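You operate a simulated robot arm through the tools that you are given. There is no shell and no other tool.

You run a simulated two-armed robot. Do the job below in one go: nothing can be reset, and whatever is moved stays where it is left.

Task
Shim the end play out: gauge, fit the matching shim, clamp, gauge again.
Fine: press the blue gauge button to read; the last reading, with the clamp shut, is 0 mm.

It is judged by the outcome, as a careful person would: the job done as asked, and still so three seconds after it is handed in. It fails if anything else is knocked over, pushed out of place, dropped, spilled or broken.

Robot
Two 7-joint arms with three-finger grippers on one trunk that stands fixed in place. Base frame: the origin is at the foot of the trunk, x ahead of it, y to its left, z up. Readings come in cm, rad, newtons and seconds.
The left shoulder is at [7, 16.5, 118.8], the right one opposite. With the tool pointing down near the work surface each hand reaches from about 34 to 86 cm from the base axis, measured 20 degrees to its own side. Payload 3.91 kg a hand.
The tool frame of a hand sits at the grasp point between the pads (the TCP): z along the fingers, y along the line on which they close. The tips reach 3 cm beyond it. Largest opening 11.6 cm; the body of the gripper starts 7.3 cm behind the TCP.
Orientation is told as [roll, pitch, yaw] about the base's x, y, z axes, in that order, counted from this pose: with the fingers straight down and closing along the base's y, the tool's x points along the base's -x, its y along +y and its z along -z.

Tools
- The arms move only by the tool step_arm. It takes "left_commands", "right_commands" or both (then of equal length, played together; a hand with none holds still); each is a list of rows, each an object of numbers (a shift or turn left out is 0, a gripper value left out holds the last): "x", "y", "z": the shift along the tool's x, y, z in units of 30 mm (1.0 is 30 mm); "ax", "ay", "az": the turn, a rotation vector about the tool's x, y, z in units of 6 degrees (1.0 is 6 degrees); "jaw": the opening, from 0 (shut) to 1 (fully open). In form: [{"x": .., "y": .., "z": .., "ax": .., "ay": .., "az": .., "jaw": ..}, ...]. A call has 1 to 20 rows; each row shifts and turns the commanded pose from where the row before left it, along the tool's axes as they then stand. A call with a number of a shift or a turn outside -1 to 1 is refused whole. A row lasts 0.2 s, in which the tool goes at most 5 cm and 0.15 rad; a call with a longer step from one row to the next is refused whole, and so is a gripper value outside its range. Where a pose cannot be reached the arm comes as near as it can. A force on the tool above 60 N (or 10 N above the force at the start of the call, whichever is more), or a blocked arm, ends the call early, and 0.2 s more pass. The fingers move at their own pace (about 15.3 cm/s each) and stop on an object; they squeeze with about 44 N. The grip force told is the motor's: it shows also when the fingers shut on nothing. Time passes only in rows, and 0.2 s behind the last, so rows that do not move let the fingers close. The reply holds the time, the measured pose of the TCP, the force on the tool along the base axes, the opening and the grip force, in the units named above and with some noise, with the torque about the TCP (base axes, N m) and any sound that the robot's microphone picked up, and new pictures: "views" is both (left out), scene, wrist or none (wrist: the cameras of the hands that moved).
- Cameras (640 x 400 px; columns grow to the right, rows downward): "scene" is now at [13.44, 0.53, 149.61]; the picture's right is [0.08, -1.00, 0.00], its down [-0.64, -0.05, -0.76] and it looks along [0.76, 0.06, -0.65] (base axes); focal length 361 px, centre (320, 200). "left" rides on the left gripper at [7.5, 1.7, -8.8] in its tool frame; the picture's right is [-0.22, 0.97, 0.00], its down [-0.70, -0.16, -0.70] and it looks along [-0.68, -0.16, 0.71] (tool axes); focal length 247 px, centre (320, 200). "right" rides on the right gripper at [5.2, 5.6, -8.8] in its tool frame; the picture's right is [-0.73, 0.68, 0.00], its down [-0.49, -0.52, -0.70] and it looks along [-0.48, -0.51, 0.71] (tool axes); focal length 247 px, centre (320, 200).
- slide_trunk(by): slides the trunk up (or, below 0, down) by that many cm; the arms and the scene camera ride with it, the base frame stays. It gives what a move gives, with no picture.
- aim_head(pan, tilt): turns the head with the scene camera to pan (to the left, within 1.501 rad either way) and tilt (down, from -0.506 to 1.204), counted from straight ahead of the robot. It gives what a move gives, and a new picture of the scene camera.
- locate(camera, pixels): for up to 12 pixels [column, row] of the newest picture of that camera ("zoom" is the newest enlarged one), the place [x, y, z] in the base frame of the surface seen there, good to about 0.2 cm. The clock stands still meanwhile.
- enlarge(camera, box): a new picture of the part [left, top, right, bottom] of that camera's present view, enlarged. The clock stands still meanwhile.
- hand_in(): hands the job in; it is judged then, once.

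Leave the grippers open and the arms clear of the work at the hand-in unless told otherwise.

The tools are called after "Call:" by a JSON object that holds its "fn" and its "kwargs". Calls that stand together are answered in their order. step_arm: Moves the arms, as the interface text tells. Its arguments: {"type":"object","properties":{"left_commands":{"type":"array","items":{"type":"object","properties":{"x":{"type":"number"},"y":{"type":"number"},"z":{"type":"number"},"ax":{"type":"number"},"ay":{"type":"number"},"az":{"type":"number"},"jaw":{"type":"number"}}}},"right_commands":{"type":"array","items":{"type":"object","properties":{"x":{"type":"number"},"y":{"type":"number"},"z":{"type":"number"},"ax":{"type":"number"},"ay":{"type":"number"},"az":{"type":"number"},"jaw":{"type":"number"}}}},"views":{"type":"string","enum":["both","scene","wrist","none"]}},"required":[]} The other tools are called the same way: slide_trunk (by) slides the trunk up or down; aim_head (pan, tilt) turns the head that bears the scene camera; locate (camera, pixels) gives the place of the surface under pixels of a picture; enlarge (camera, box) takes an enlarged picture of a part of a camera's view; hand_in () hands the job in.

At the start:

```text
time_s: 0.0
left_eef_pos: [62.41, 33.97, 117.64]
left_orientation: [0.0, 0.0, 0.0]
left_wrist_force: [0.2, -0.3, 0.0]
left_ft_torque: [-0.03, 0.0, 0.01]
left_width: 11.59
left_grasp_force: 0.1
right_eef_pos: [56.1, -19.2, 114.66]
right_orientation: [0.0, -0.001, 0.001]
right_wrist_force: [0.2, -0.6, 0.0]
right_ft_torque: [0.01, 0.02, 0.0]
right_width: 11.59
right_grasp_force: 0.0
trunk travel left (down, up): [-72.5, 11.5]
head pan, tilt: [0.082, 0.703]
```

scene: 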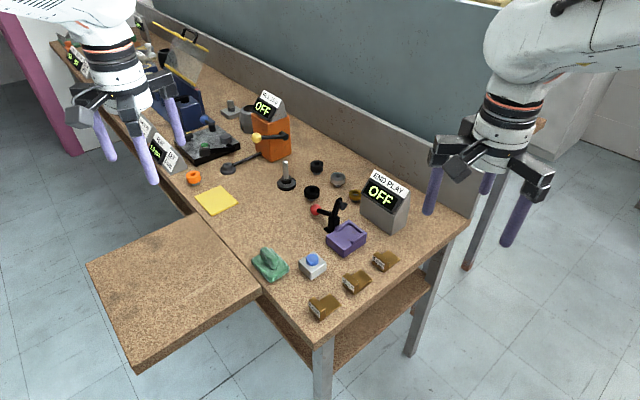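
right: 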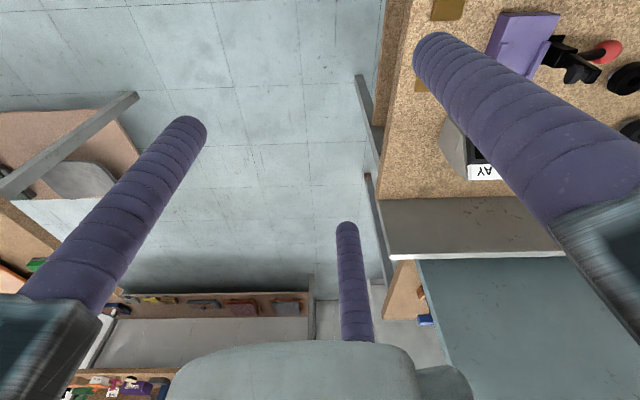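
left: 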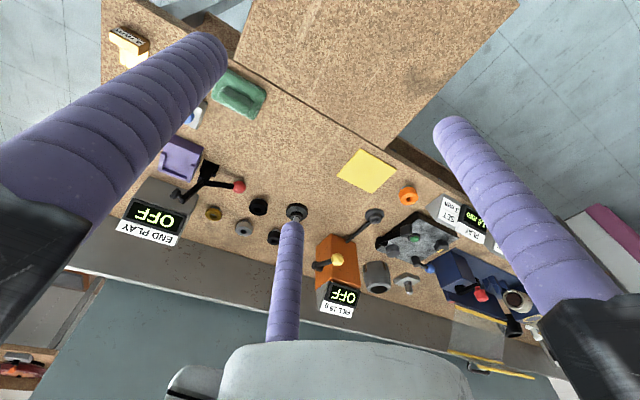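

I see the bench with an END PLAY display (OFF), a purple nest with a black toggle clamp with a red knob, a blue button, and three brown pieces that may be shims. I'll enlarge that part to see the details.

Call:
{"fn": "enlarge", "kwargs": {"camera": "scene", "box": [240, 150, 440, 330]}}

Call:
{"fn": "locate", "kwargs": {"camera": "scene", "pixels": [[312, 259], [322, 307], [356, 281], [385, 261], [346, 238], [315, 210], [340, 203], [385, 195], [269, 263], [333, 228], [300, 320]]}}

```text
2.22 times, centred on (340, 240) of scene
```

zoom: 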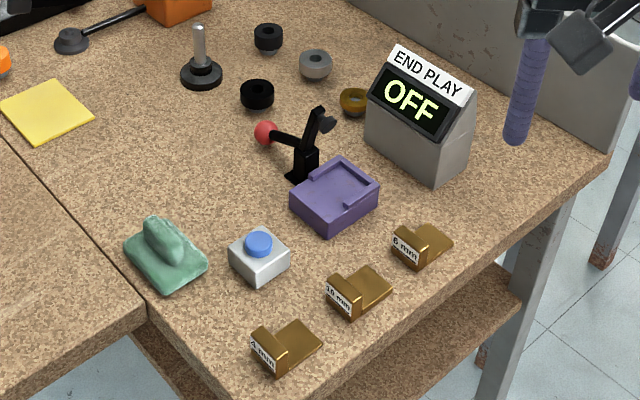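

```text
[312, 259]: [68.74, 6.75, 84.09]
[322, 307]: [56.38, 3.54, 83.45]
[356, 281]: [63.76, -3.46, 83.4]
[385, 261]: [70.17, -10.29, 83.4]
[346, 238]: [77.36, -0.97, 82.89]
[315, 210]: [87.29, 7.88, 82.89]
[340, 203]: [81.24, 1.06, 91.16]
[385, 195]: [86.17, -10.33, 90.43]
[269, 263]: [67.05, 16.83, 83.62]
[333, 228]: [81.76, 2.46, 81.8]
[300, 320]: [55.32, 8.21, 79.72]
```

Three brass shims are labelled about 4, 10 and 6 mm. I'll look closer at the shims, the nest and the clamp.

Call:
{"fn": "enlarge", "kwargs": {"camera": "scene", "box": [300, 180, 380, 260]}}

Call:
{"fn": "enlarge", "kwargs": {"camera": "scene", "box": [300, 240, 410, 330]}}

Call:
{"fn": "enlarge", "kwargs": {"camera": "scene", "box": [240, 235, 340, 295]}}

```text
5.00 times, centred on (340, 220) of scene
```

zoom: 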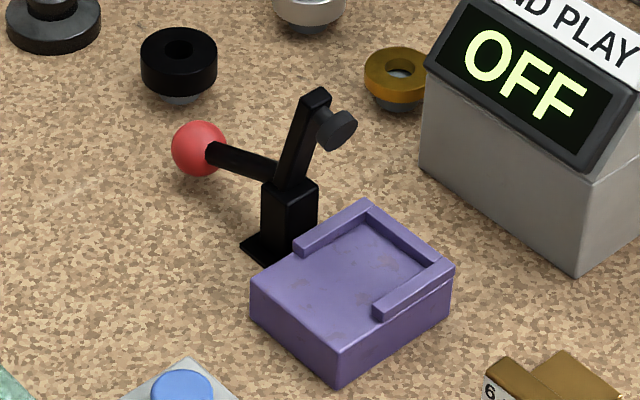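

```text
4.44 times, centred on (355, 285) of scene
```

zoom: 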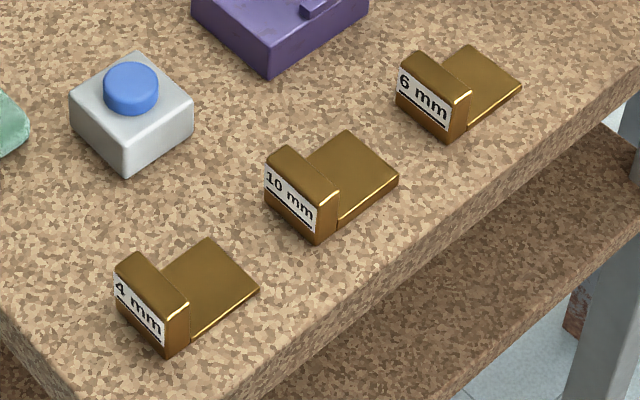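

```text
6.40 times, centred on (290, 265) of scene
```

zoom: 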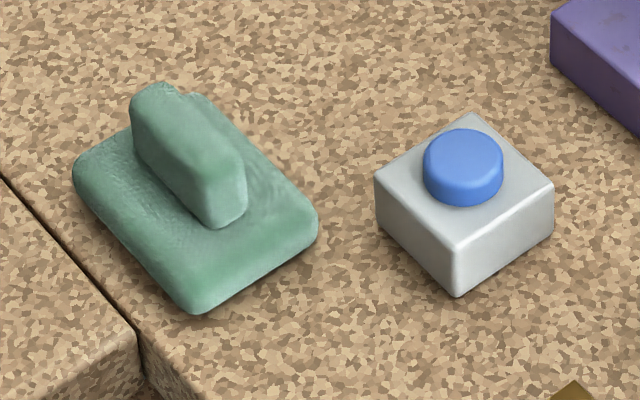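

The nest is open on the side facing lower-left. I'll measure the nest, shim and clamp geometry in fresh zooms.

Call:
{"fn": "enlarge", "kwargs": {"camera": "scene", "box": [300, 180, 380, 260]}}

Call:
{"fn": "locate", "kwargs": {"camera": "zoom", "pixels": [[255, 288], [340, 348], [385, 318], [300, 245], [366, 206], [448, 262], [350, 280], [318, 100], [345, 130], [197, 150], [290, 190], [258, 240]]}}

Call:
{"fn": "enlarge", "kwargs": {"camera": "scene", "box": [300, 240, 410, 330]}}

Call:
{"fn": "locate", "kwargs": {"camera": "zoom", "pixels": [[125, 258], [180, 305], [210, 240], [255, 287], [195, 335], [285, 150], [330, 198], [348, 135], [395, 178], [415, 58], [465, 98], [515, 85]]}}

```text
5.00 times, centred on (340, 220) of scene
```

zoom: 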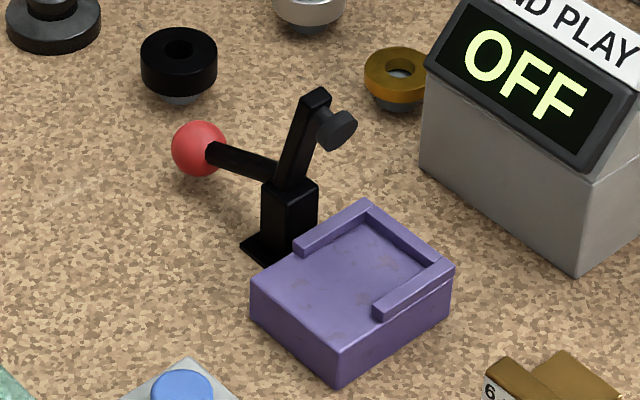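

```text
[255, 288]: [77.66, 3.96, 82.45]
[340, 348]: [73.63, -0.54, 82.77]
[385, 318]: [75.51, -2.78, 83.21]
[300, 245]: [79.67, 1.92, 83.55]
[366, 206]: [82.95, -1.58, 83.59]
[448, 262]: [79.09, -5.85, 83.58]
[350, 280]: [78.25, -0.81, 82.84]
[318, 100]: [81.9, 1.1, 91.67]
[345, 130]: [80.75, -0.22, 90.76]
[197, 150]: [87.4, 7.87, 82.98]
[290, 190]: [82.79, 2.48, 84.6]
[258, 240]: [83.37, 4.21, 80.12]
```

```text
4.44 times, centred on (355, 285) of scene
```

zoom: 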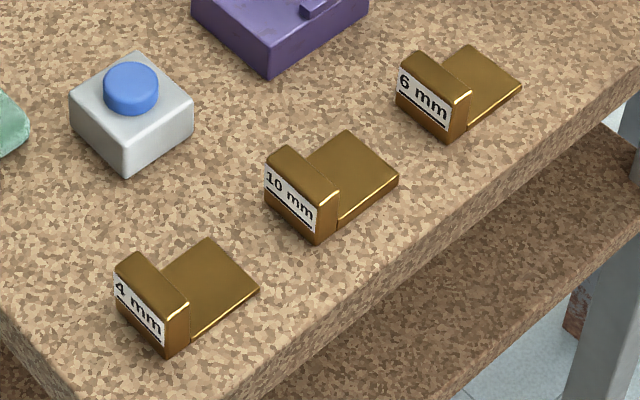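

```text
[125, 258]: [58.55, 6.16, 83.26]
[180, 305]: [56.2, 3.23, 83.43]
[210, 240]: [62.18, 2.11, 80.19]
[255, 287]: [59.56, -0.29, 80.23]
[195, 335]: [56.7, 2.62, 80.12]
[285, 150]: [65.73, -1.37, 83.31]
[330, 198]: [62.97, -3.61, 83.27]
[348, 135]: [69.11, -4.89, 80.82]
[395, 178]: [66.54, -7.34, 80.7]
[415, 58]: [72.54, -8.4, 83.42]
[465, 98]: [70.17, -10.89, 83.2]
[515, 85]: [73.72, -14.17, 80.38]
```

The nest floor is at about z 82.8, the open clamp arm stands up at about (81, 0, 91), and the button is at (68.7, 6.8, 84.1). I'll close the left gripper and bring it over the blue button.

Call:
{"fn": "step_arm", "kwargs": {"left_commands": [{"x": -0.21, "y": -0.907, "z": 0.7, "jaw": 0}, {"x": -0.21, "y": -0.907, "z": 0.7}, {"x": -0.21, "y": -0.907, "z": 0.7}, {"x": -0.21, "y": -0.907, "z": 0.7}, {"x": -0.21, "y": -0.907, "z": 0.7}, {"x": -0.21, "y": -0.907, "z": 0.7}, {"x": -0.21, "y": -0.907, "z": 0.7}, {"x": -0.21, "y": -0.907, "z": 0.7}, {"x": -0.21, "y": -0.907, "z": 0.7}, {"x": -0.21, "y": -0.907, "z": 0.7}, {}, {}]}}

```text
time_s: 2.6
left_eef_pos: [68.88, 6.83, 96.71]
left_orientation: [0.0, 0.001, 0.002]
left_wrist_force: [-0.2, -0.4, -0.1]
left_ft_torque: [0.02, -0.01, 0.01]
left_width: 0.89
left_grasp_force: 43.9
right_eef_pos: [56.06, -19.01, 114.81]
right_orientation: [0.0, -0.002, 0.0]
right_wrist_force: [0.0, -0.8, 0.5]
right_ft_torque: [0.02, 0.0, 0.02]
right_width: 11.62
right_grasp_force: 0.0
trunk travel left (down, up): [-72.5, 11.5]
head pan, tilt: [0.082, 0.703]
```

scene: 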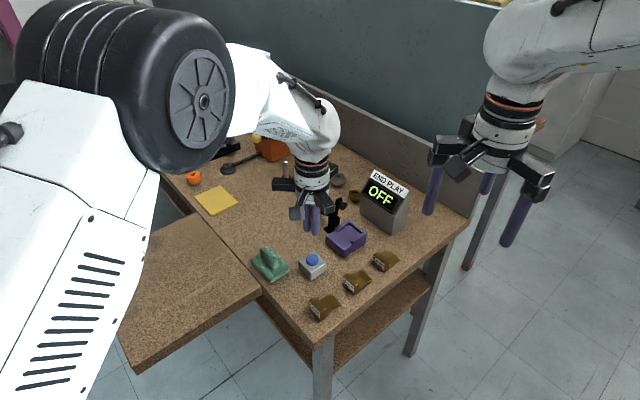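
left: 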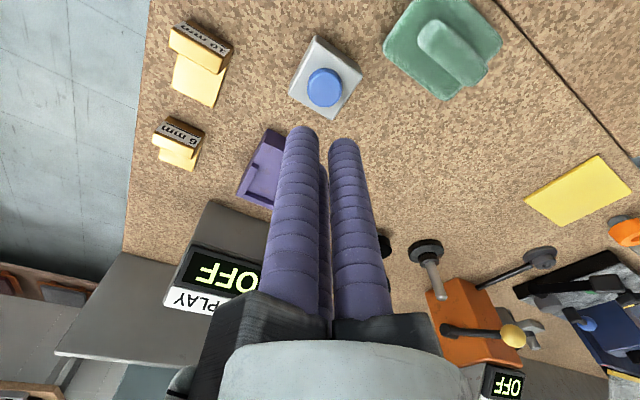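

The hand pictures show more than two fingers, so I need to understand the real gripper shape. I'll enlarge both hands.

Call:
{"fn": "enlarge", "kwargs": {"camera": "scene", "box": [400, 100, 580, 260]}}

Call:
{"fn": "enlarge", "kwargs": {"camera": "scene", "box": [250, 140, 410, 290]}}

Call:
{"fn": "enlarge", "kwargs": {"camera": "left", "box": [220, 80, 440, 340]}}

Call:
{"fn": "locate", "kwargs": {"camera": "left", "pixels": [[300, 132], [343, 144], [326, 175], [324, 88], [290, 250], [355, 250]]}}

Call:
{"fn": "locate", "kwargs": {"camera": "right", "pixels": [[185, 128], [345, 230], [435, 50], [110, 230], [530, 120], [352, 300]]}}

```text
2.50 times, centred on (490, 180) of scene
```

zoom: 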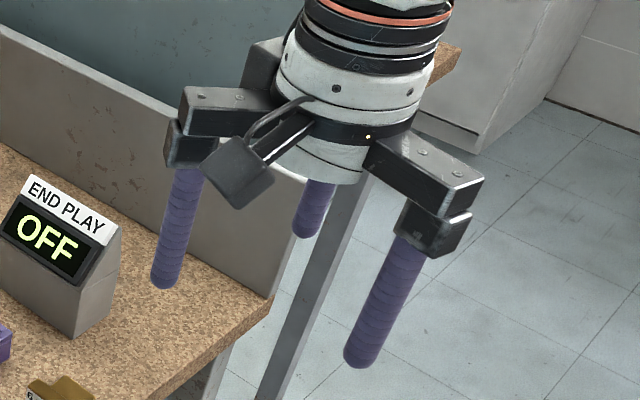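

```text
2.67 times, centred on (330, 215) of scene
```

zoom: 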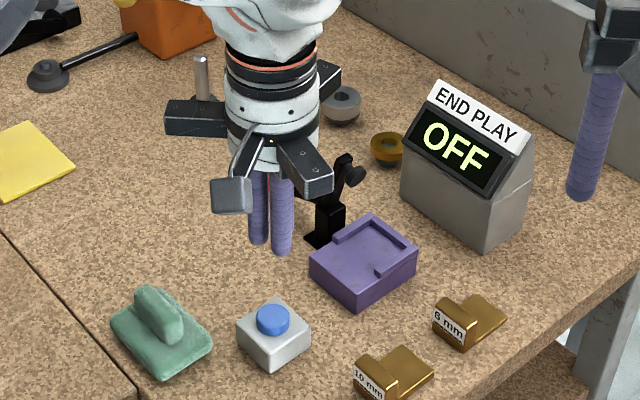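

```text
1.54 times, centred on (330, 210) of left
```

zoom: 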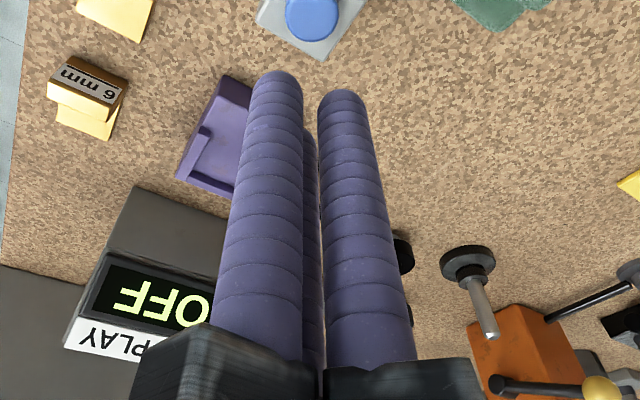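

```text
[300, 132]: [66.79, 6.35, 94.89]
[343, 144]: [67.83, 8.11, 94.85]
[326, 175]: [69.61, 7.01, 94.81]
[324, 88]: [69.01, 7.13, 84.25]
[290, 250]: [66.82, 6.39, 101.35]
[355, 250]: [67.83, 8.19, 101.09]
```

```text
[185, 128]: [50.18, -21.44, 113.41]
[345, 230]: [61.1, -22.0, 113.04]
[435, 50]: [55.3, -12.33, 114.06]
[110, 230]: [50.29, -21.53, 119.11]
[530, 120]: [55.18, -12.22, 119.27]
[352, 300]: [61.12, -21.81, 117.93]
```

The hand is really a three-finger centring gripper: one finger is on tool +y and two are on the −y side. When shut, no finger is at the centre, so I'll put the +y finger over the button at (68.9, 6.9, 84.2). I'll lower most of the way first.

Call:
{"fn": "step_arm", "kwargs": {"left_commands": [{"y": -0.343, "z": 0.5}, {"z": 0.7}, {"z": 0.7}, {"z": 0.7}, {}]}}

Call:
{"fn": "enlarge", "kwargs": {"camera": "left", "box": [220, 40, 440, 240]}}

Call:
{"fn": "enlarge", "kwargs": {"camera": "scene", "box": [270, 200, 370, 290]}}

```text
time_s: 3.8
left_eef_pos: [68.61, 5.66, 88.81]
left_orientation: [-0.001, 0.0, -0.001]
left_wrist_force: [0.0, -0.4, -0.5]
left_ft_torque: [-0.02, -0.01, 0.0]
left_width: 0.91
left_grasp_force: 44.4
right_eef_pos: [56.08, -18.96, 114.76]
right_orientation: [0.001, 0.0, 0.0]
right_wrist_force: [0.1, 0.5, -0.1]
right_ft_torque: [0.04, -0.01, -0.03]
right_width: 11.63
right_grasp_force: 0.0
trunk travel left (down, up): [-72.5, 11.5]
head pan, tilt: [0.082, 0.703]
```

scene: 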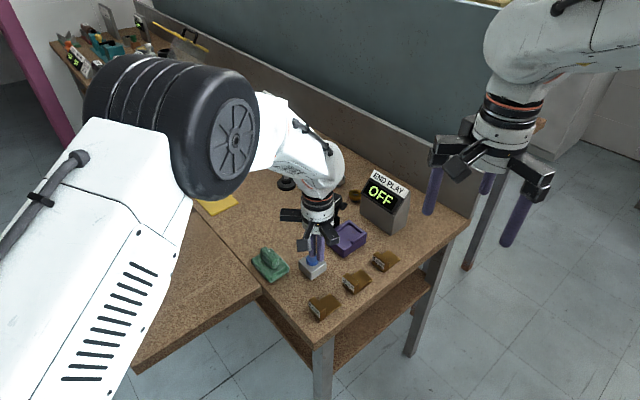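
left: 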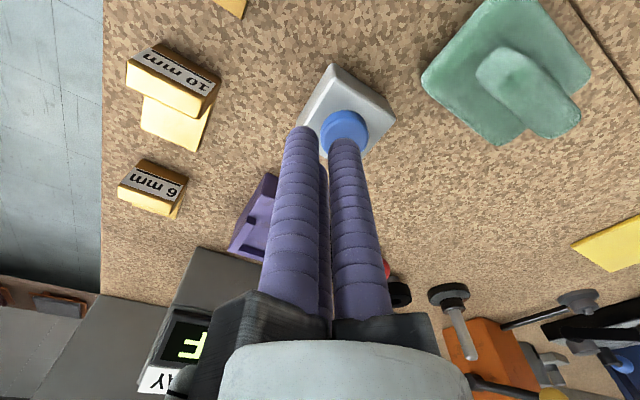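

```text
2.00 times, centred on (330, 140) of left
```

zoom: 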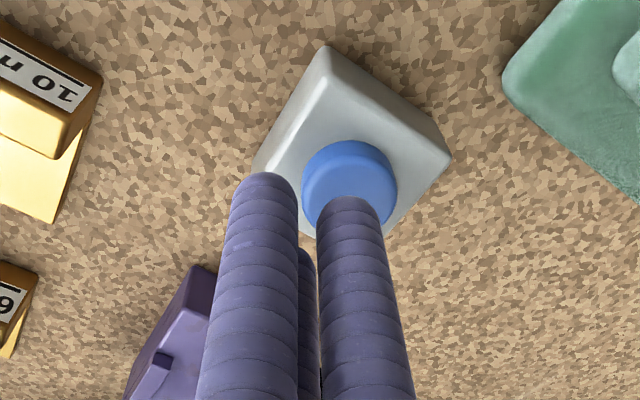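

```text
4.44 times, centred on (320, 245) of scene
```

zoom: 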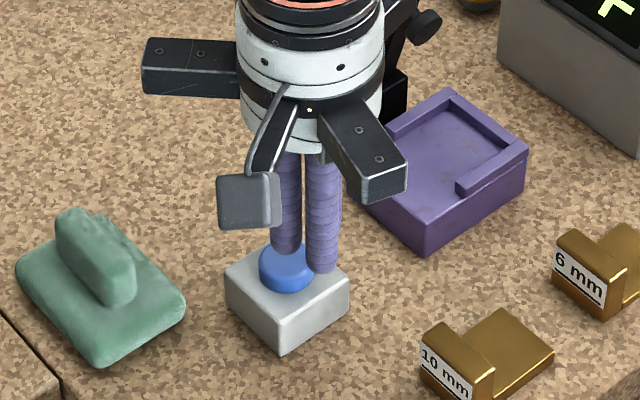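

The +y finger is over the button. I'll press down gently in small steps.

Call:
{"fn": "step_arm", "kwargs": {"left_commands": [{"x": -0.08, "z": 0.4}, {"z": 0.1}, {"z": 0.1}, {"z": 0.06}, {}], "views": "scene"}}

Call:
{"fn": "enlarge", "kwargs": {"camera": "scene", "box": [270, 160, 430, 290]}}

```text
time_s: 5.0
left_eef_pos: [68.86, 5.84, 86.84]
left_orientation: [-0.001, 0.001, 0.001]
left_wrist_force: [-0.6, 0.4, 2.8]
left_ft_torque: [0.06, 0.06, 0.01]
left_width: 0.92
left_grasp_force: 43.5
right_eef_pos: [56.09, -19.06, 114.81]
right_orientation: [0.0, 0.0, 0.0]
right_wrist_force: [0.6, -0.8, 0.1]
right_ft_torque: [-0.03, 0.02, -0.01]
right_width: 11.6
right_grasp_force: 0.1
trunk travel left (down, up): [-72.5, 11.5]
head pan, tilt: [0.082, 0.703]
heard: click
```

scene: 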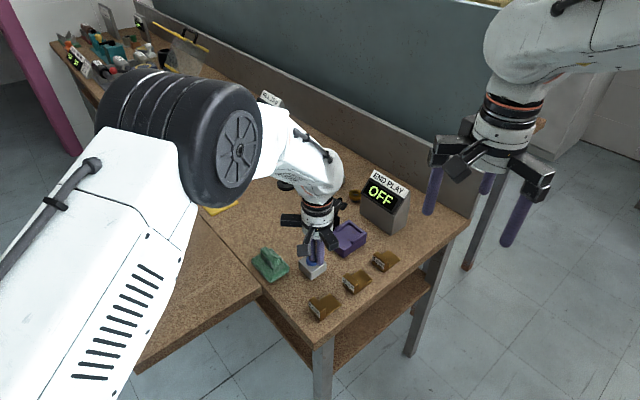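

```text
3.08 times, centred on (350, 225) of scene
```

zoom: 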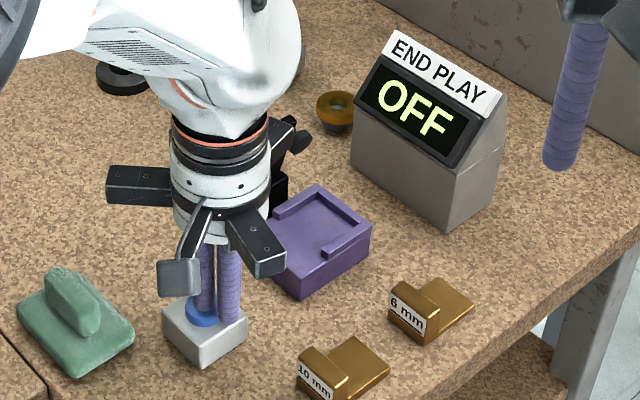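

I heard a click, but the display still shows OFF. I'll let time pass, lift a little and look at the display.

Call:
{"fn": "step_arm", "kwargs": {"left_commands": [{}, {"z": -0.3}, {"z": -0.4}, {}], "views": "scene"}}

Call:
{"fn": "enlarge", "kwargs": {"camera": "scene", "box": [270, 160, 430, 290]}}

```text
time_s: 6.0
left_eef_pos: [69.08, 5.66, 89.16]
left_orientation: [0.0, -0.001, 0.002]
left_wrist_force: [-0.2, 0.3, -0.2]
left_ft_torque: [-0.01, 0.0, 0.02]
left_width: 0.9
left_grasp_force: 43.6
right_eef_pos: [56.25, -19.08, 114.73]
right_orientation: [0.0, -0.001, 0.001]
right_wrist_force: [-0.5, 1.1, -0.4]
right_ft_torque: [0.02, 0.0, -0.01]
right_width: 11.59
right_grasp_force: 0.2
trunk travel left (down, up): [-72.5, 11.5]
head pan, tilt: [0.082, 0.703]
```

scene: 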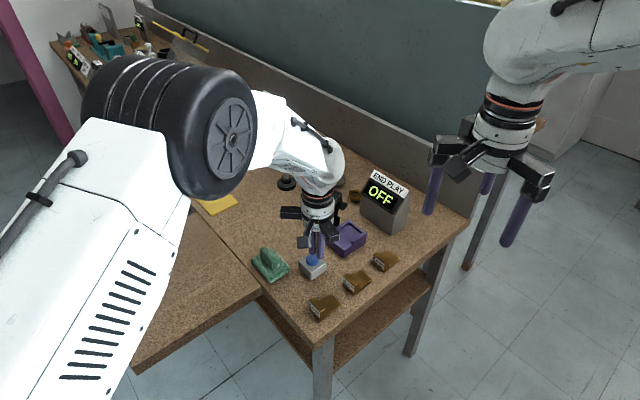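

```text
3.08 times, centred on (350, 225) of scene
```

zoom: 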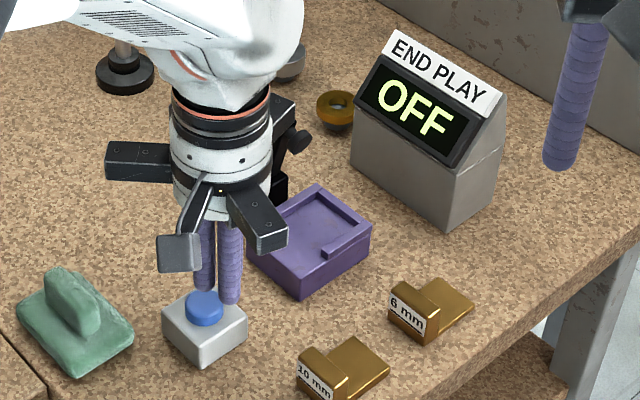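

It's still OFF. I'll press once more, deeper, and hold it while watching the display.

Call:
{"fn": "step_arm", "kwargs": {"left_commands": [{"z": 0.4}, {"z": 0.35}, {"z": 0.1}, {"z": 0.06}, {"z": 0.06}, {}, {}], "views": "scene"}}

Call:
{"fn": "enlarge", "kwargs": {"camera": "scene", "box": [270, 160, 430, 290]}}

```text
time_s: 7.6
left_eef_pos: [68.91, 5.66, 86.31]
left_orientation: [0.0, -0.007, 0.001]
left_wrist_force: [6.3, 3.3, 29.5]
left_ft_torque: [0.5, -0.17, -0.08]
left_width: 0.9
left_grasp_force: 44.8
right_eef_pos: [55.78, -19.09, 114.95]
right_orientation: [0.0, -0.003, 0.001]
right_wrist_force: [-0.6, -1.0, 0.4]
right_ft_torque: [0.02, -0.02, 0.0]
right_width: 11.61
right_grasp_force: 0.0
trunk travel left (down, up): [-72.5, 11.5]
head pan, tilt: [0.082, 0.703]
heard: click
```

scene: 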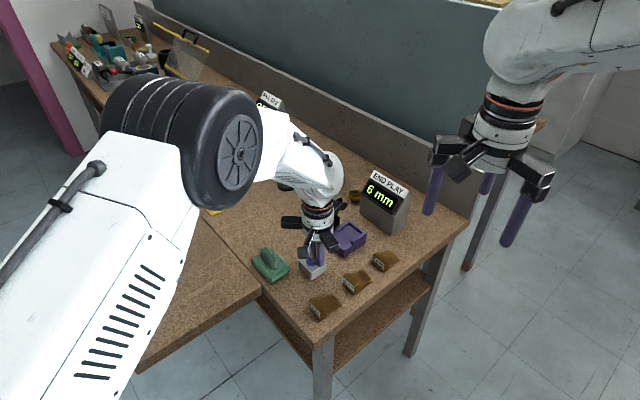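

```text
3.08 times, centred on (350, 225) of scene
```

zoom: 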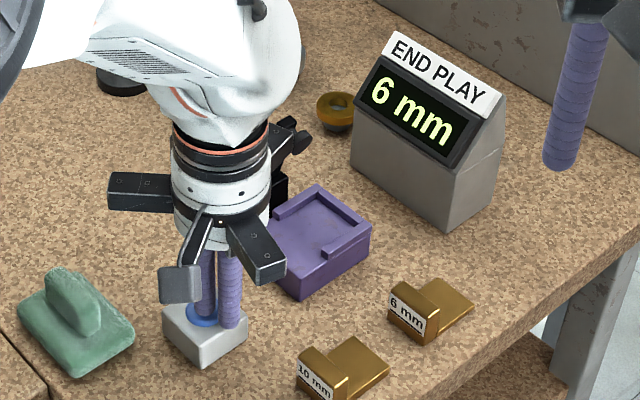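

It reads 6 mm, so the 6 mm shim is the match. Now I'll lift the left hand off the button and move it aside to its own side.

Call:
{"fn": "step_arm", "kwargs": {"left_commands": [{"z": -0.3}, {"z": -1}, {"z": -1}, {"z": -1}, {"z": -1, "y": 0.8}, {"y": 1}, {"y": 1}, {"y": 1}, {"y": 1}, {"y": 1}, {}], "views": "scene"}}

Call:
{"fn": "enlarge", "kwargs": {"camera": "scene", "box": [280, 160, 430, 290]}}

```text
time_s: 10.0
left_eef_pos: [68.69, 22.96, 98.91]
left_orientation: [0.001, 0.001, 0.001]
left_wrist_force: [0.5, -0.1, 0.4]
left_ft_torque: [-0.04, -0.01, 0.0]
left_width: 0.9
left_grasp_force: 43.6
right_eef_pos: [56.16, -19.05, 114.83]
right_orientation: [-0.001, -0.002, -0.001]
right_wrist_force: [-0.5, -0.5, -0.2]
right_ft_torque: [0.02, -0.01, 0.02]
right_width: 11.63
right_grasp_force: 0.1
trunk travel left (down, up): [-72.5, 11.5]
head pan, tilt: [0.082, 0.703]
```

scene: 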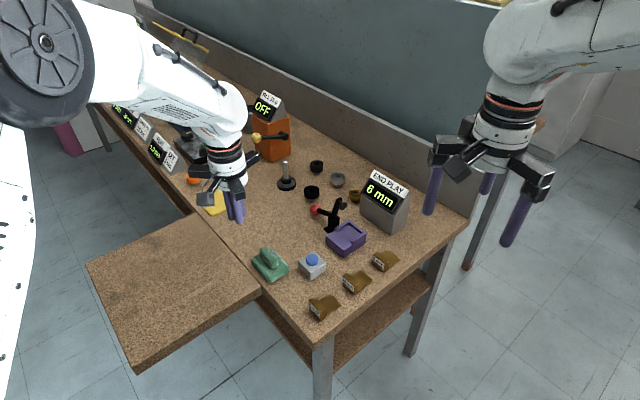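

```text
3.08 times, centred on (355, 225) of scene
```

zoom: 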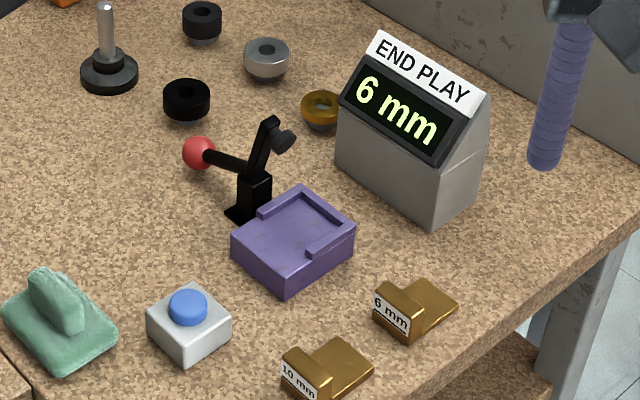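

The bench is undisturbed. Now I'll turn the right hand 45° and bring it above the 6 mm shim, with the single finger on the label side and the jaw half open.

Call:
{"fn": "step_arm", "kwargs": {"right_commands": [{"az": -1, "jaw": 0.55}, {"az": -1}, {"az": -1}, {"az": -1}, {"az": -1}, {"az": -1}, {"az": -1}, {"az": -0.75}, {"x": -0.824, "y": -0.212, "z": 0.7}, {"x": -0.824, "y": -0.212, "z": 0.7}, {"x": -0.824, "y": -0.212, "z": 0.7}, {"x": -0.824, "y": -0.212, "z": 0.7}, {"x": -0.824, "y": -0.212, "z": 0.7}, {"x": -0.824, "y": -0.212, "z": 0.7}, {"x": -0.824, "y": -0.212, "z": 0.7}, {}, {}]}}

Call:
{"fn": "enlarge", "kwargs": {"camera": "scene", "box": [300, 160, 460, 300]}}

```text
time_s: 13.6
left_eef_pos: [68.85, 22.88, 98.78]
left_orientation: [-0.001, -0.001, 0.0]
left_wrist_force: [0.0, -0.2, 0.1]
left_ft_torque: [0.0, 0.0, 0.0]
left_width: 0.92
left_grasp_force: 44.5
right_eef_pos: [70.95, -9.74, 100.22]
right_orientation: [-0.002, 0.002, 0.812]
right_wrist_force: [-0.6, 0.9, -0.2]
right_ft_torque: [0.01, 0.0, -0.01]
right_width: 6.39
right_grasp_force: 0.1
trunk travel left (down, up): [-72.5, 11.5]
head pan, tilt: [0.082, 0.703]
```

scene: 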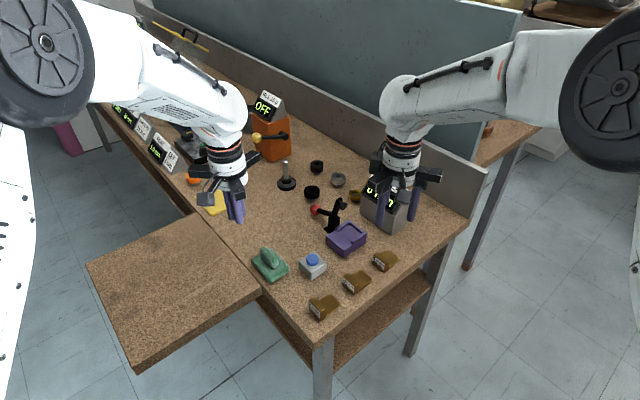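
right: 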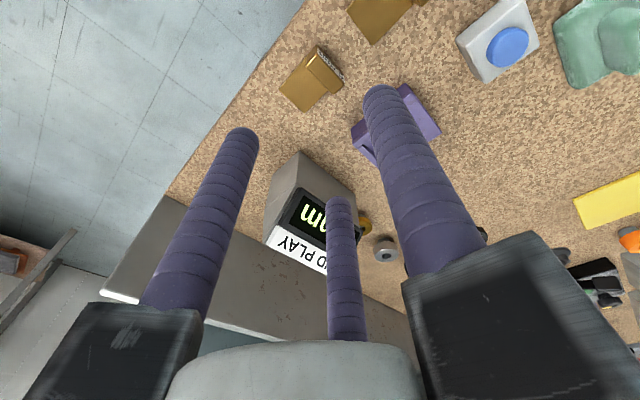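

```text
2.86 times, centred on (380, 230) of scene
```

zoom: 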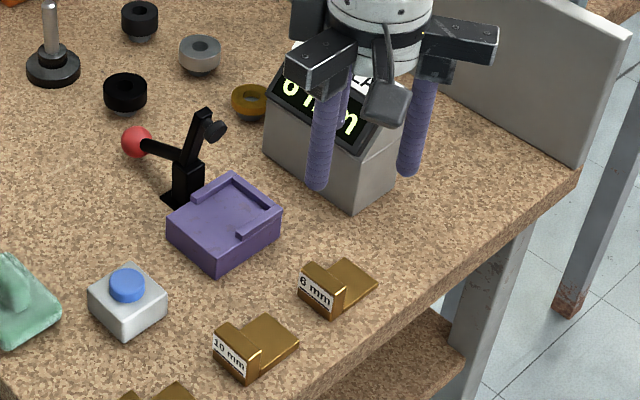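

The yaw is 46.5°, which matches the shim. I'll measure the 6 mm shim accurately from the wrist camera.

Call:
{"fn": "enlarge", "kwargs": {"camera": "right", "box": [260, 30, 380, 120]}}

```text
4.44 times, centred on (320, 75) of right
```

zoom: 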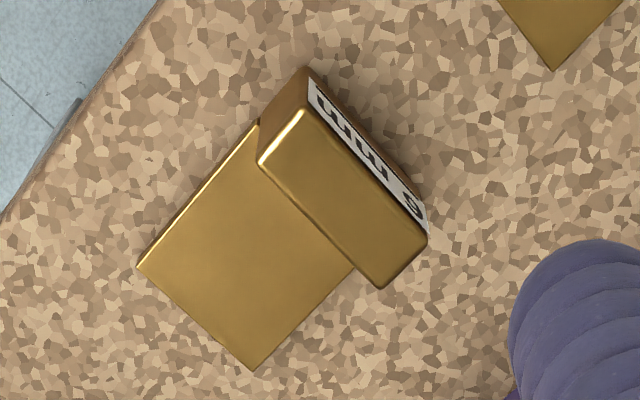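

Next I'll read the corners of the handle top and the plate end.

Call:
{"fn": "locate", "kwargs": {"camera": "zoom", "pixels": [[268, 162], [304, 118], [420, 240], [382, 280], [344, 200], [145, 266], [251, 364], [250, 250], [340, 270], [255, 140]]}}

Call:
{"fn": "enlarge", "kwargs": {"camera": "scene", "box": [310, 190, 370, 250]}}

```text
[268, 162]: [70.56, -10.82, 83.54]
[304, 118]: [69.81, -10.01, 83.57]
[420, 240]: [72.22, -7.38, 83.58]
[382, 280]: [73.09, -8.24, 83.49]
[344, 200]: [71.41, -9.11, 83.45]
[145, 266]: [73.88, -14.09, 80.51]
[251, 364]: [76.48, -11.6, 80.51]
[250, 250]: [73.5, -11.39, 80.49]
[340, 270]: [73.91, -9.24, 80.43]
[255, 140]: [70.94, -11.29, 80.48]
```

```text
6.67 times, centred on (340, 220) of scene
```

zoom: 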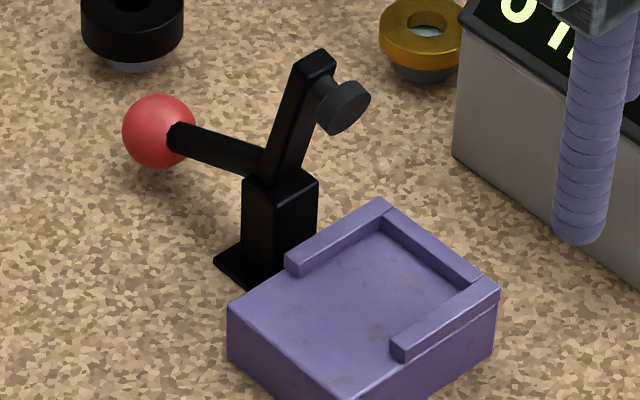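

The handle top centre is at (71.4, −9.1, 83.5), 3.7 × 1.2 cm, and the plate is about 4.7 long. Now I'll measure the nest pocket.

Call:
{"fn": "locate", "kwargs": {"camera": "zoom", "pixels": [[290, 262], [305, 262], [380, 204], [388, 222], [382, 238], [472, 286], [492, 290], [395, 345], [402, 352], [310, 278], [235, 308], [345, 395]]}}

Call:
{"fn": "locate", "kwargs": {"camera": "zoom", "pixels": [[345, 108], [315, 60], [290, 130], [270, 165], [280, 190], [225, 262], [190, 140], [160, 130], [160, 165], [230, 150], [330, 92], [300, 185]]}}

```text
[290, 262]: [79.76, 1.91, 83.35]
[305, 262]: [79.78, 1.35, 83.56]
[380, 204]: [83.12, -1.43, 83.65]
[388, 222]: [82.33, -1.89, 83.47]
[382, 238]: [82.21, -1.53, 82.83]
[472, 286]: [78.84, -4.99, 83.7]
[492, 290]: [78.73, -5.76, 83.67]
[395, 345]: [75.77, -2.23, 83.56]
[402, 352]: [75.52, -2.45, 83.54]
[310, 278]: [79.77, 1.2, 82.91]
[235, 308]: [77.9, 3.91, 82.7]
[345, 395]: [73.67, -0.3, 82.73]
```

```text
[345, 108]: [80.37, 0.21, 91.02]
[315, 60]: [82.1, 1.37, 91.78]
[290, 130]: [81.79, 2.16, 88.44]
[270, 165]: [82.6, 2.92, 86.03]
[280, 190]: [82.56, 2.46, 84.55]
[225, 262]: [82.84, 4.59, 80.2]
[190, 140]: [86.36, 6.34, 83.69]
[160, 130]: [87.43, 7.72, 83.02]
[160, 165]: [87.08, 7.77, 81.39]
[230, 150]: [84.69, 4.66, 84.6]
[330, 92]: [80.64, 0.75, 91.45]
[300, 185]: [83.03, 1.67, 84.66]
```

The nest is aligned at 45°. The pocket is about 5.1 cm wide and its floor is at 82.8. The clamp arm's raised pad is at about (80.4, 0.2, 91), and a diagonal finger could brush it. I'll turn the right hand by 180° so that the single finger is on the plate side, and check that the wrist allows it.

Call:
{"fn": "step_arm", "kwargs": {"right_commands": [{"az": 1}, {"az": 1}, {"az": 1}, {"az": 1}, {"az": 1}, {"az": 1}, {"az": 1}, {"az": 1}, {"az": 1}, {"az": 1}, {"az": 1}, {"az": 1}, {"az": 1}, {"az": 1}, {"az": 1}, {"az": 1}, {"az": 1}, {"az": 1}, {"az": 1}, {"az": 1}], "views": "scene"}}

```text
time_s: 17.8
left_eef_pos: [68.76, 22.91, 98.9]
left_orientation: [-0.001, 0.001, 0.0]
left_wrist_force: [0.1, -0.3, 0.2]
left_ft_torque: [-0.01, 0.03, -0.01]
left_width: 0.93
left_grasp_force: 44.3
right_eef_pos: [71.09, -9.64, 100.16]
right_orientation: [0.0, -0.001, -1.285]
right_wrist_force: [-0.3, -0.2, 0.6]
right_ft_torque: [-0.03, -0.02, 0.0]
right_width: 6.38
right_grasp_force: 0.1
trunk travel left (down, up): [-72.5, 11.5]
head pan, tilt: [0.082, 0.703]
```

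scene: 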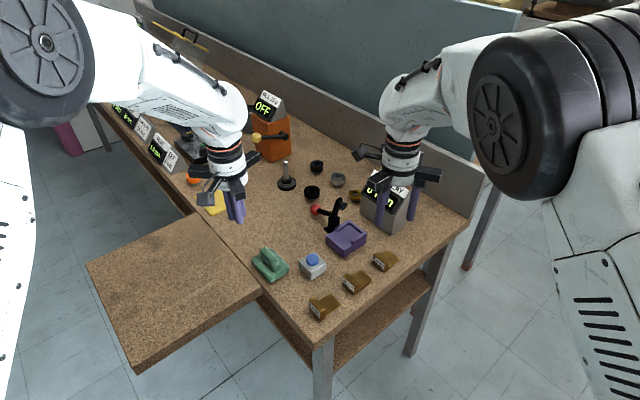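

It turns freely. I'll finish the remaining 60°.

Call:
{"fn": "step_arm", "kwargs": {"right_commands": [{"az": 1}, {"az": 1}, {"az": 1}, {"az": 1}, {"az": 1}, {"az": 1}, {"az": 1}, {"az": 1}, {"az": 1}, {"az": 1}, {}]}}

```text
time_s: 20.2
left_eef_pos: [68.7, 22.88, 98.77]
left_orientation: [0.0, 0.0, 0.0]
left_wrist_force: [-0.4, -0.3, -0.2]
left_ft_torque: [0.0, 0.0, 0.03]
left_width: 0.88
left_grasp_force: 44.0
right_eef_pos: [71.22, -9.68, 100.16]
right_orientation: [0.0, 0.0, -2.333]
right_wrist_force: [-0.3, -0.1, -0.3]
right_ft_torque: [-0.01, 0.01, 0.01]
right_width: 6.36
right_grasp_force: 0.0
trunk travel left (down, up): [-72.5, 11.5]
head pan, tilt: [0.082, 0.703]
```

scene: 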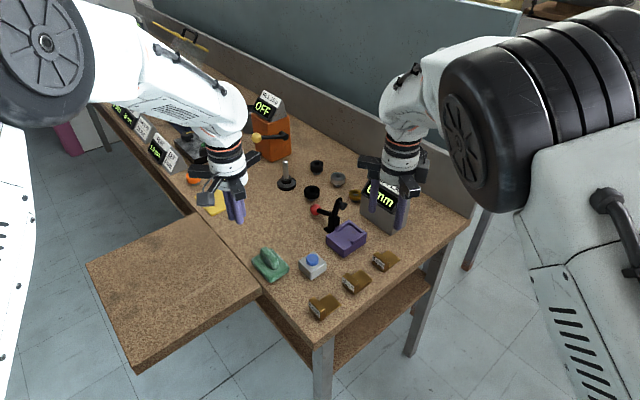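
right: 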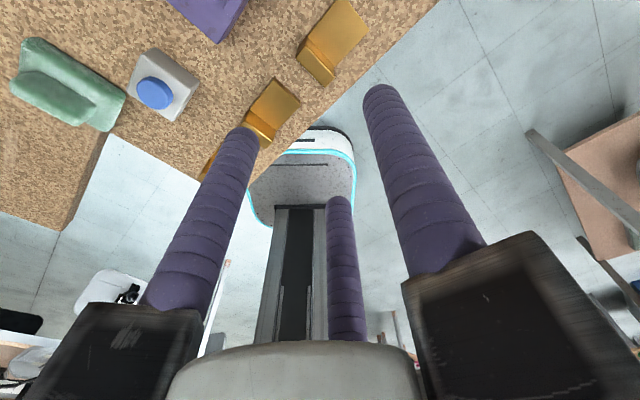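

The yaw is −2.33 rad. I'll shift to the grip alignment (target TCP about (71.1, −8.8)) and go down part of the way, then check.

Call:
{"fn": "step_arm", "kwargs": {"right_commands": [{"x": 0.214, "y": -0.205, "z": 0.6}, {"z": 0.8}, {"z": 0.8}, {"z": 0.8}, {}]}}

Call:
{"fn": "enlarge", "kwargs": {"camera": "scene", "box": [330, 190, 450, 290]}}

```text
time_s: 21.4
left_eef_pos: [68.61, 22.85, 98.82]
left_orientation: [0.001, -0.002, 0.0]
left_wrist_force: [0.7, -0.3, 0.4]
left_ft_torque: [-0.03, 0.01, 0.02]
left_width: 0.89
left_grasp_force: 44.2
right_eef_pos: [71.11, -8.73, 90.81]
right_orientation: [0.003, -0.002, -2.328]
right_wrist_force: [0.3, -0.5, 0.2]
right_ft_torque: [0.0, -0.01, -0.01]
right_width: 6.37
right_grasp_force: 0.1
trunk travel left (down, up): [-72.5, 11.5]
head pan, tilt: [0.082, 0.703]
```

scene: 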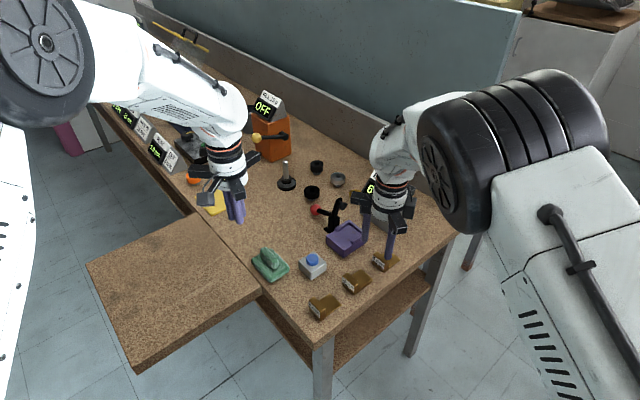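
right: 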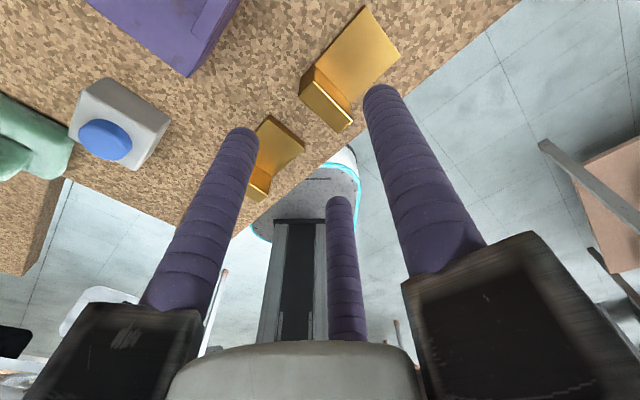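

```text
4.00 times, centred on (390, 240) of scene
```

zoom: 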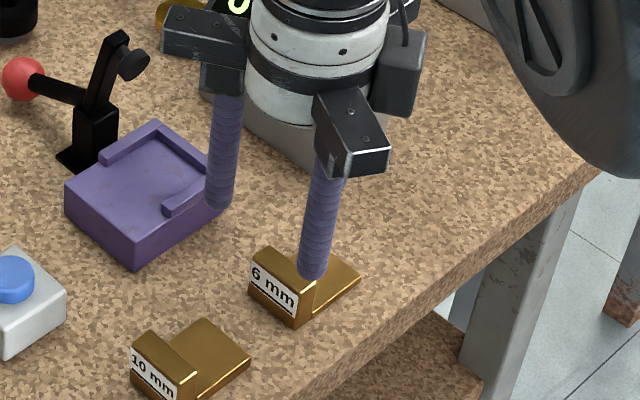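

I'll check the finger positions against the handle before going lower.

Call:
{"fn": "locate", "kwargs": {"camera": "zoom", "pixels": [[314, 270], [219, 200], [262, 255], [305, 300], [300, 285]]}}

Call:
{"fn": "locate", "kwargs": {"camera": "right", "pixels": [[246, 135], [337, 205], [378, 92], [325, 95], [345, 75], [300, 85]]}}

```text
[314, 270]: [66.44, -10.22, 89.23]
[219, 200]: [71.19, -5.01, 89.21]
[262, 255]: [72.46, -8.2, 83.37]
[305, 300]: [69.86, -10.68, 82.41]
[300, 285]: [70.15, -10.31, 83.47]
```

```text
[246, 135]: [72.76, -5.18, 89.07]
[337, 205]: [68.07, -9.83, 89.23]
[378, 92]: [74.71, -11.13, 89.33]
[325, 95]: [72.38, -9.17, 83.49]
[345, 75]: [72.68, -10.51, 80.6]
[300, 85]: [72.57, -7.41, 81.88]
```

The fingers are where I expected: B at (67.3, −10) and C at (72, −5), straddling the handle. I'll lower to the grip height and close.

Call:
{"fn": "step_arm", "kwargs": {"right_commands": [{"z": 0.7}, {"z": 0.7}, {"z": 0.5}, {"z": 0.22}, {}]}}

Call:
{"fn": "enlarge", "kwargs": {"camera": "scene", "box": [330, 190, 450, 290]}}

```text
time_s: 22.6
left_eef_pos: [68.72, 22.9, 98.87]
left_orientation: [0.0, -0.003, 0.0]
left_wrist_force: [-0.3, -0.7, 0.4]
left_ft_torque: [-0.02, 0.01, 0.02]
left_width: 0.93
left_grasp_force: 44.3
right_eef_pos: [71.37, -8.49, 84.67]
right_orientation: [0.0, -0.001, -2.331]
right_wrist_force: [-1.2, -0.3, 1.0]
right_ft_torque: [0.02, 0.01, 0.02]
right_width: 6.39
right_grasp_force: 0.1
trunk travel left (down, up): [-72.5, 11.5]
head pan, tilt: [0.082, 0.703]
```

scene: 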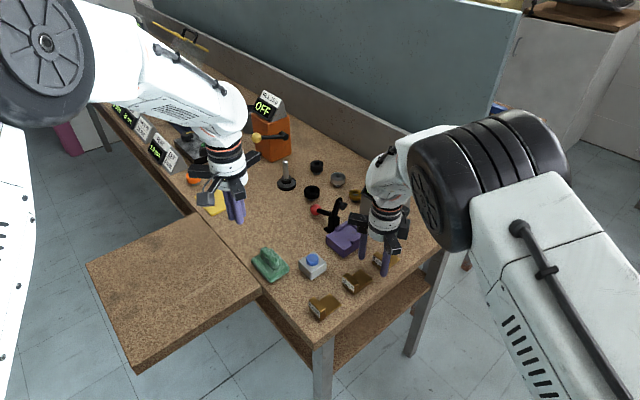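
right: 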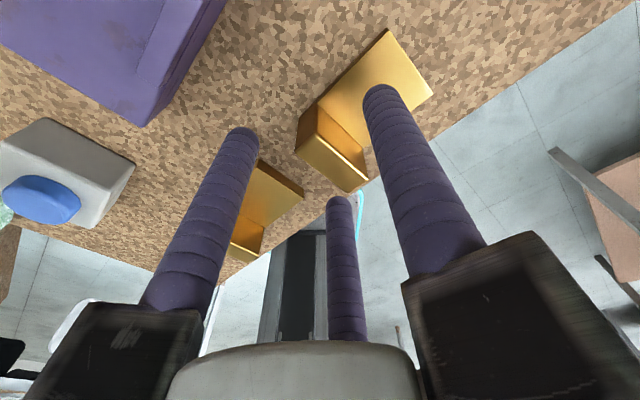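

```text
4.00 times, centred on (390, 240) of scene
```

zoom: 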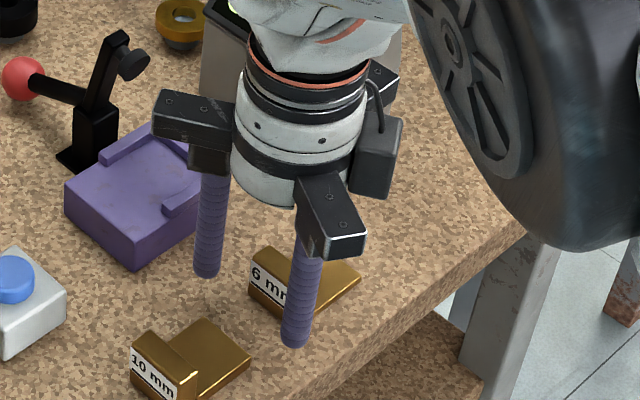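

A is over the plate, B and C are on the label side, and nothing has been touched. Now I'll close the jaw.

Call:
{"fn": "step_arm", "kwargs": {"right_commands": [{"jaw": 0.3}, {"jaw": 0.2}, {"jaw": 0.1}, {"jaw": 0}, {}, {}]}}

Call:
{"fn": "enlarge", "kwargs": {"camera": "right", "box": [220, 20, 480, 220]}}

Call:
{"fn": "enlarge", "kwargs": {"camera": "scene", "box": [330, 190, 450, 290]}}

```text
time_s: 24.0
left_eef_pos: [68.66, 22.82, 98.9]
left_orientation: [0.001, 0.002, 0.0]
left_wrist_force: [0.0, -1.0, -1.0]
left_ft_torque: [0.03, -0.03, 0.02]
left_width: 0.89
left_grasp_force: 43.8
right_eef_pos: [71.4, -8.53, 84.66]
right_orientation: [0.001, 0.001, -2.331]
right_wrist_force: [-0.6, -0.9, 0.0]
right_ft_torque: [-0.02, -0.05, -0.01]
right_width: 2.02
right_grasp_force: 43.8
trunk travel left (down, up): [-72.5, 11.5]
head pan, tilt: [0.082, 0.703]
```

scene: 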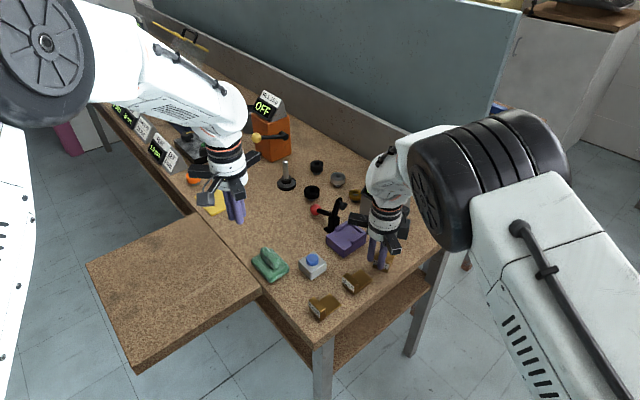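
right: 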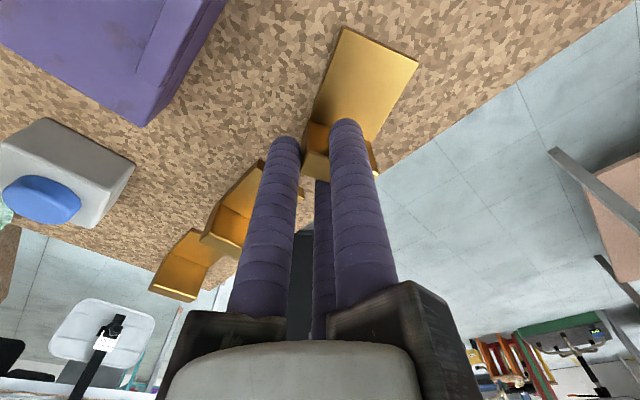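

```text
2.00 times, centred on (350, 120) of right
```

zoom: 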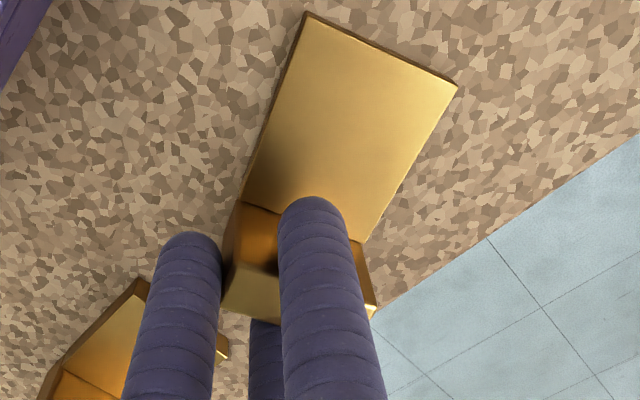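

```text
4.00 times, centred on (390, 240) of scene
```

zoom: 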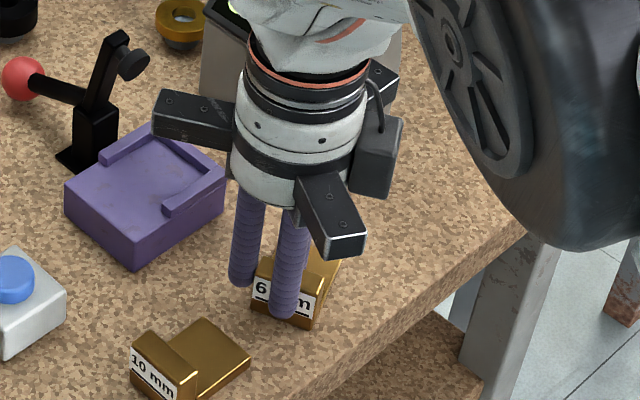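

It's gripped (2.0 cm), but finger C sits at the very edge of the handle, so I'm about 0.4 cm off sideways. I'll open, shift −0.45 cm along tool x, and grip again.

Call:
{"fn": "step_arm", "kwargs": {"right_commands": [{"jaw": 0.45}, {}, {}, {"x": -0.17}, {}, {}]}}

Call:
{"fn": "enlarge", "kwargs": {"camera": "right", "box": [220, 20, 480, 220]}}

Call:
{"fn": "enlarge", "kwargs": {"camera": "scene", "box": [330, 190, 450, 290]}}

```text
time_s: 25.4
left_eef_pos: [68.66, 22.89, 98.9]
left_orientation: [0.0, 0.0, 0.0]
left_wrist_force: [-0.1, 0.4, 0.8]
left_ft_torque: [0.0, -0.02, 0.02]
left_width: 0.9
left_grasp_force: 44.1
right_eef_pos: [70.93, -9.01, 84.8]
right_orientation: [0.0, -0.001, -2.329]
right_wrist_force: [0.1, -0.3, -0.3]
right_ft_torque: [-0.03, -0.01, 0.0]
right_width: 5.21
right_grasp_force: 0.0
trunk travel left (down, up): [-72.5, 11.5]
head pan, tilt: [0.082, 0.703]
```

scene: 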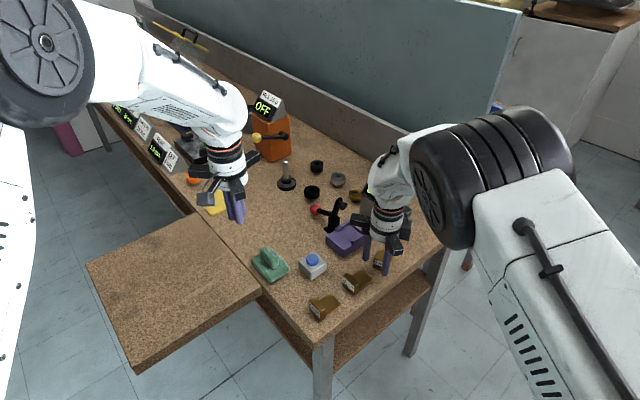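
right: 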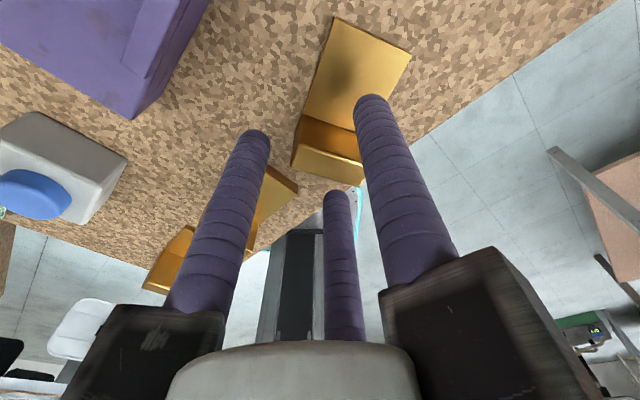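

```text
2.00 times, centred on (350, 120) of right
```

zoom: 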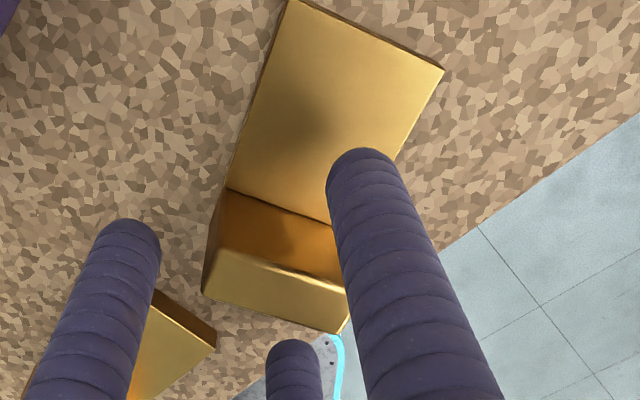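

```text
4.00 times, centred on (390, 240) of scene
```

zoom: 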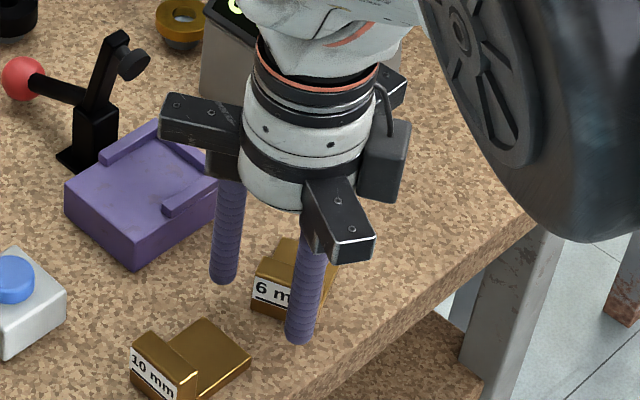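

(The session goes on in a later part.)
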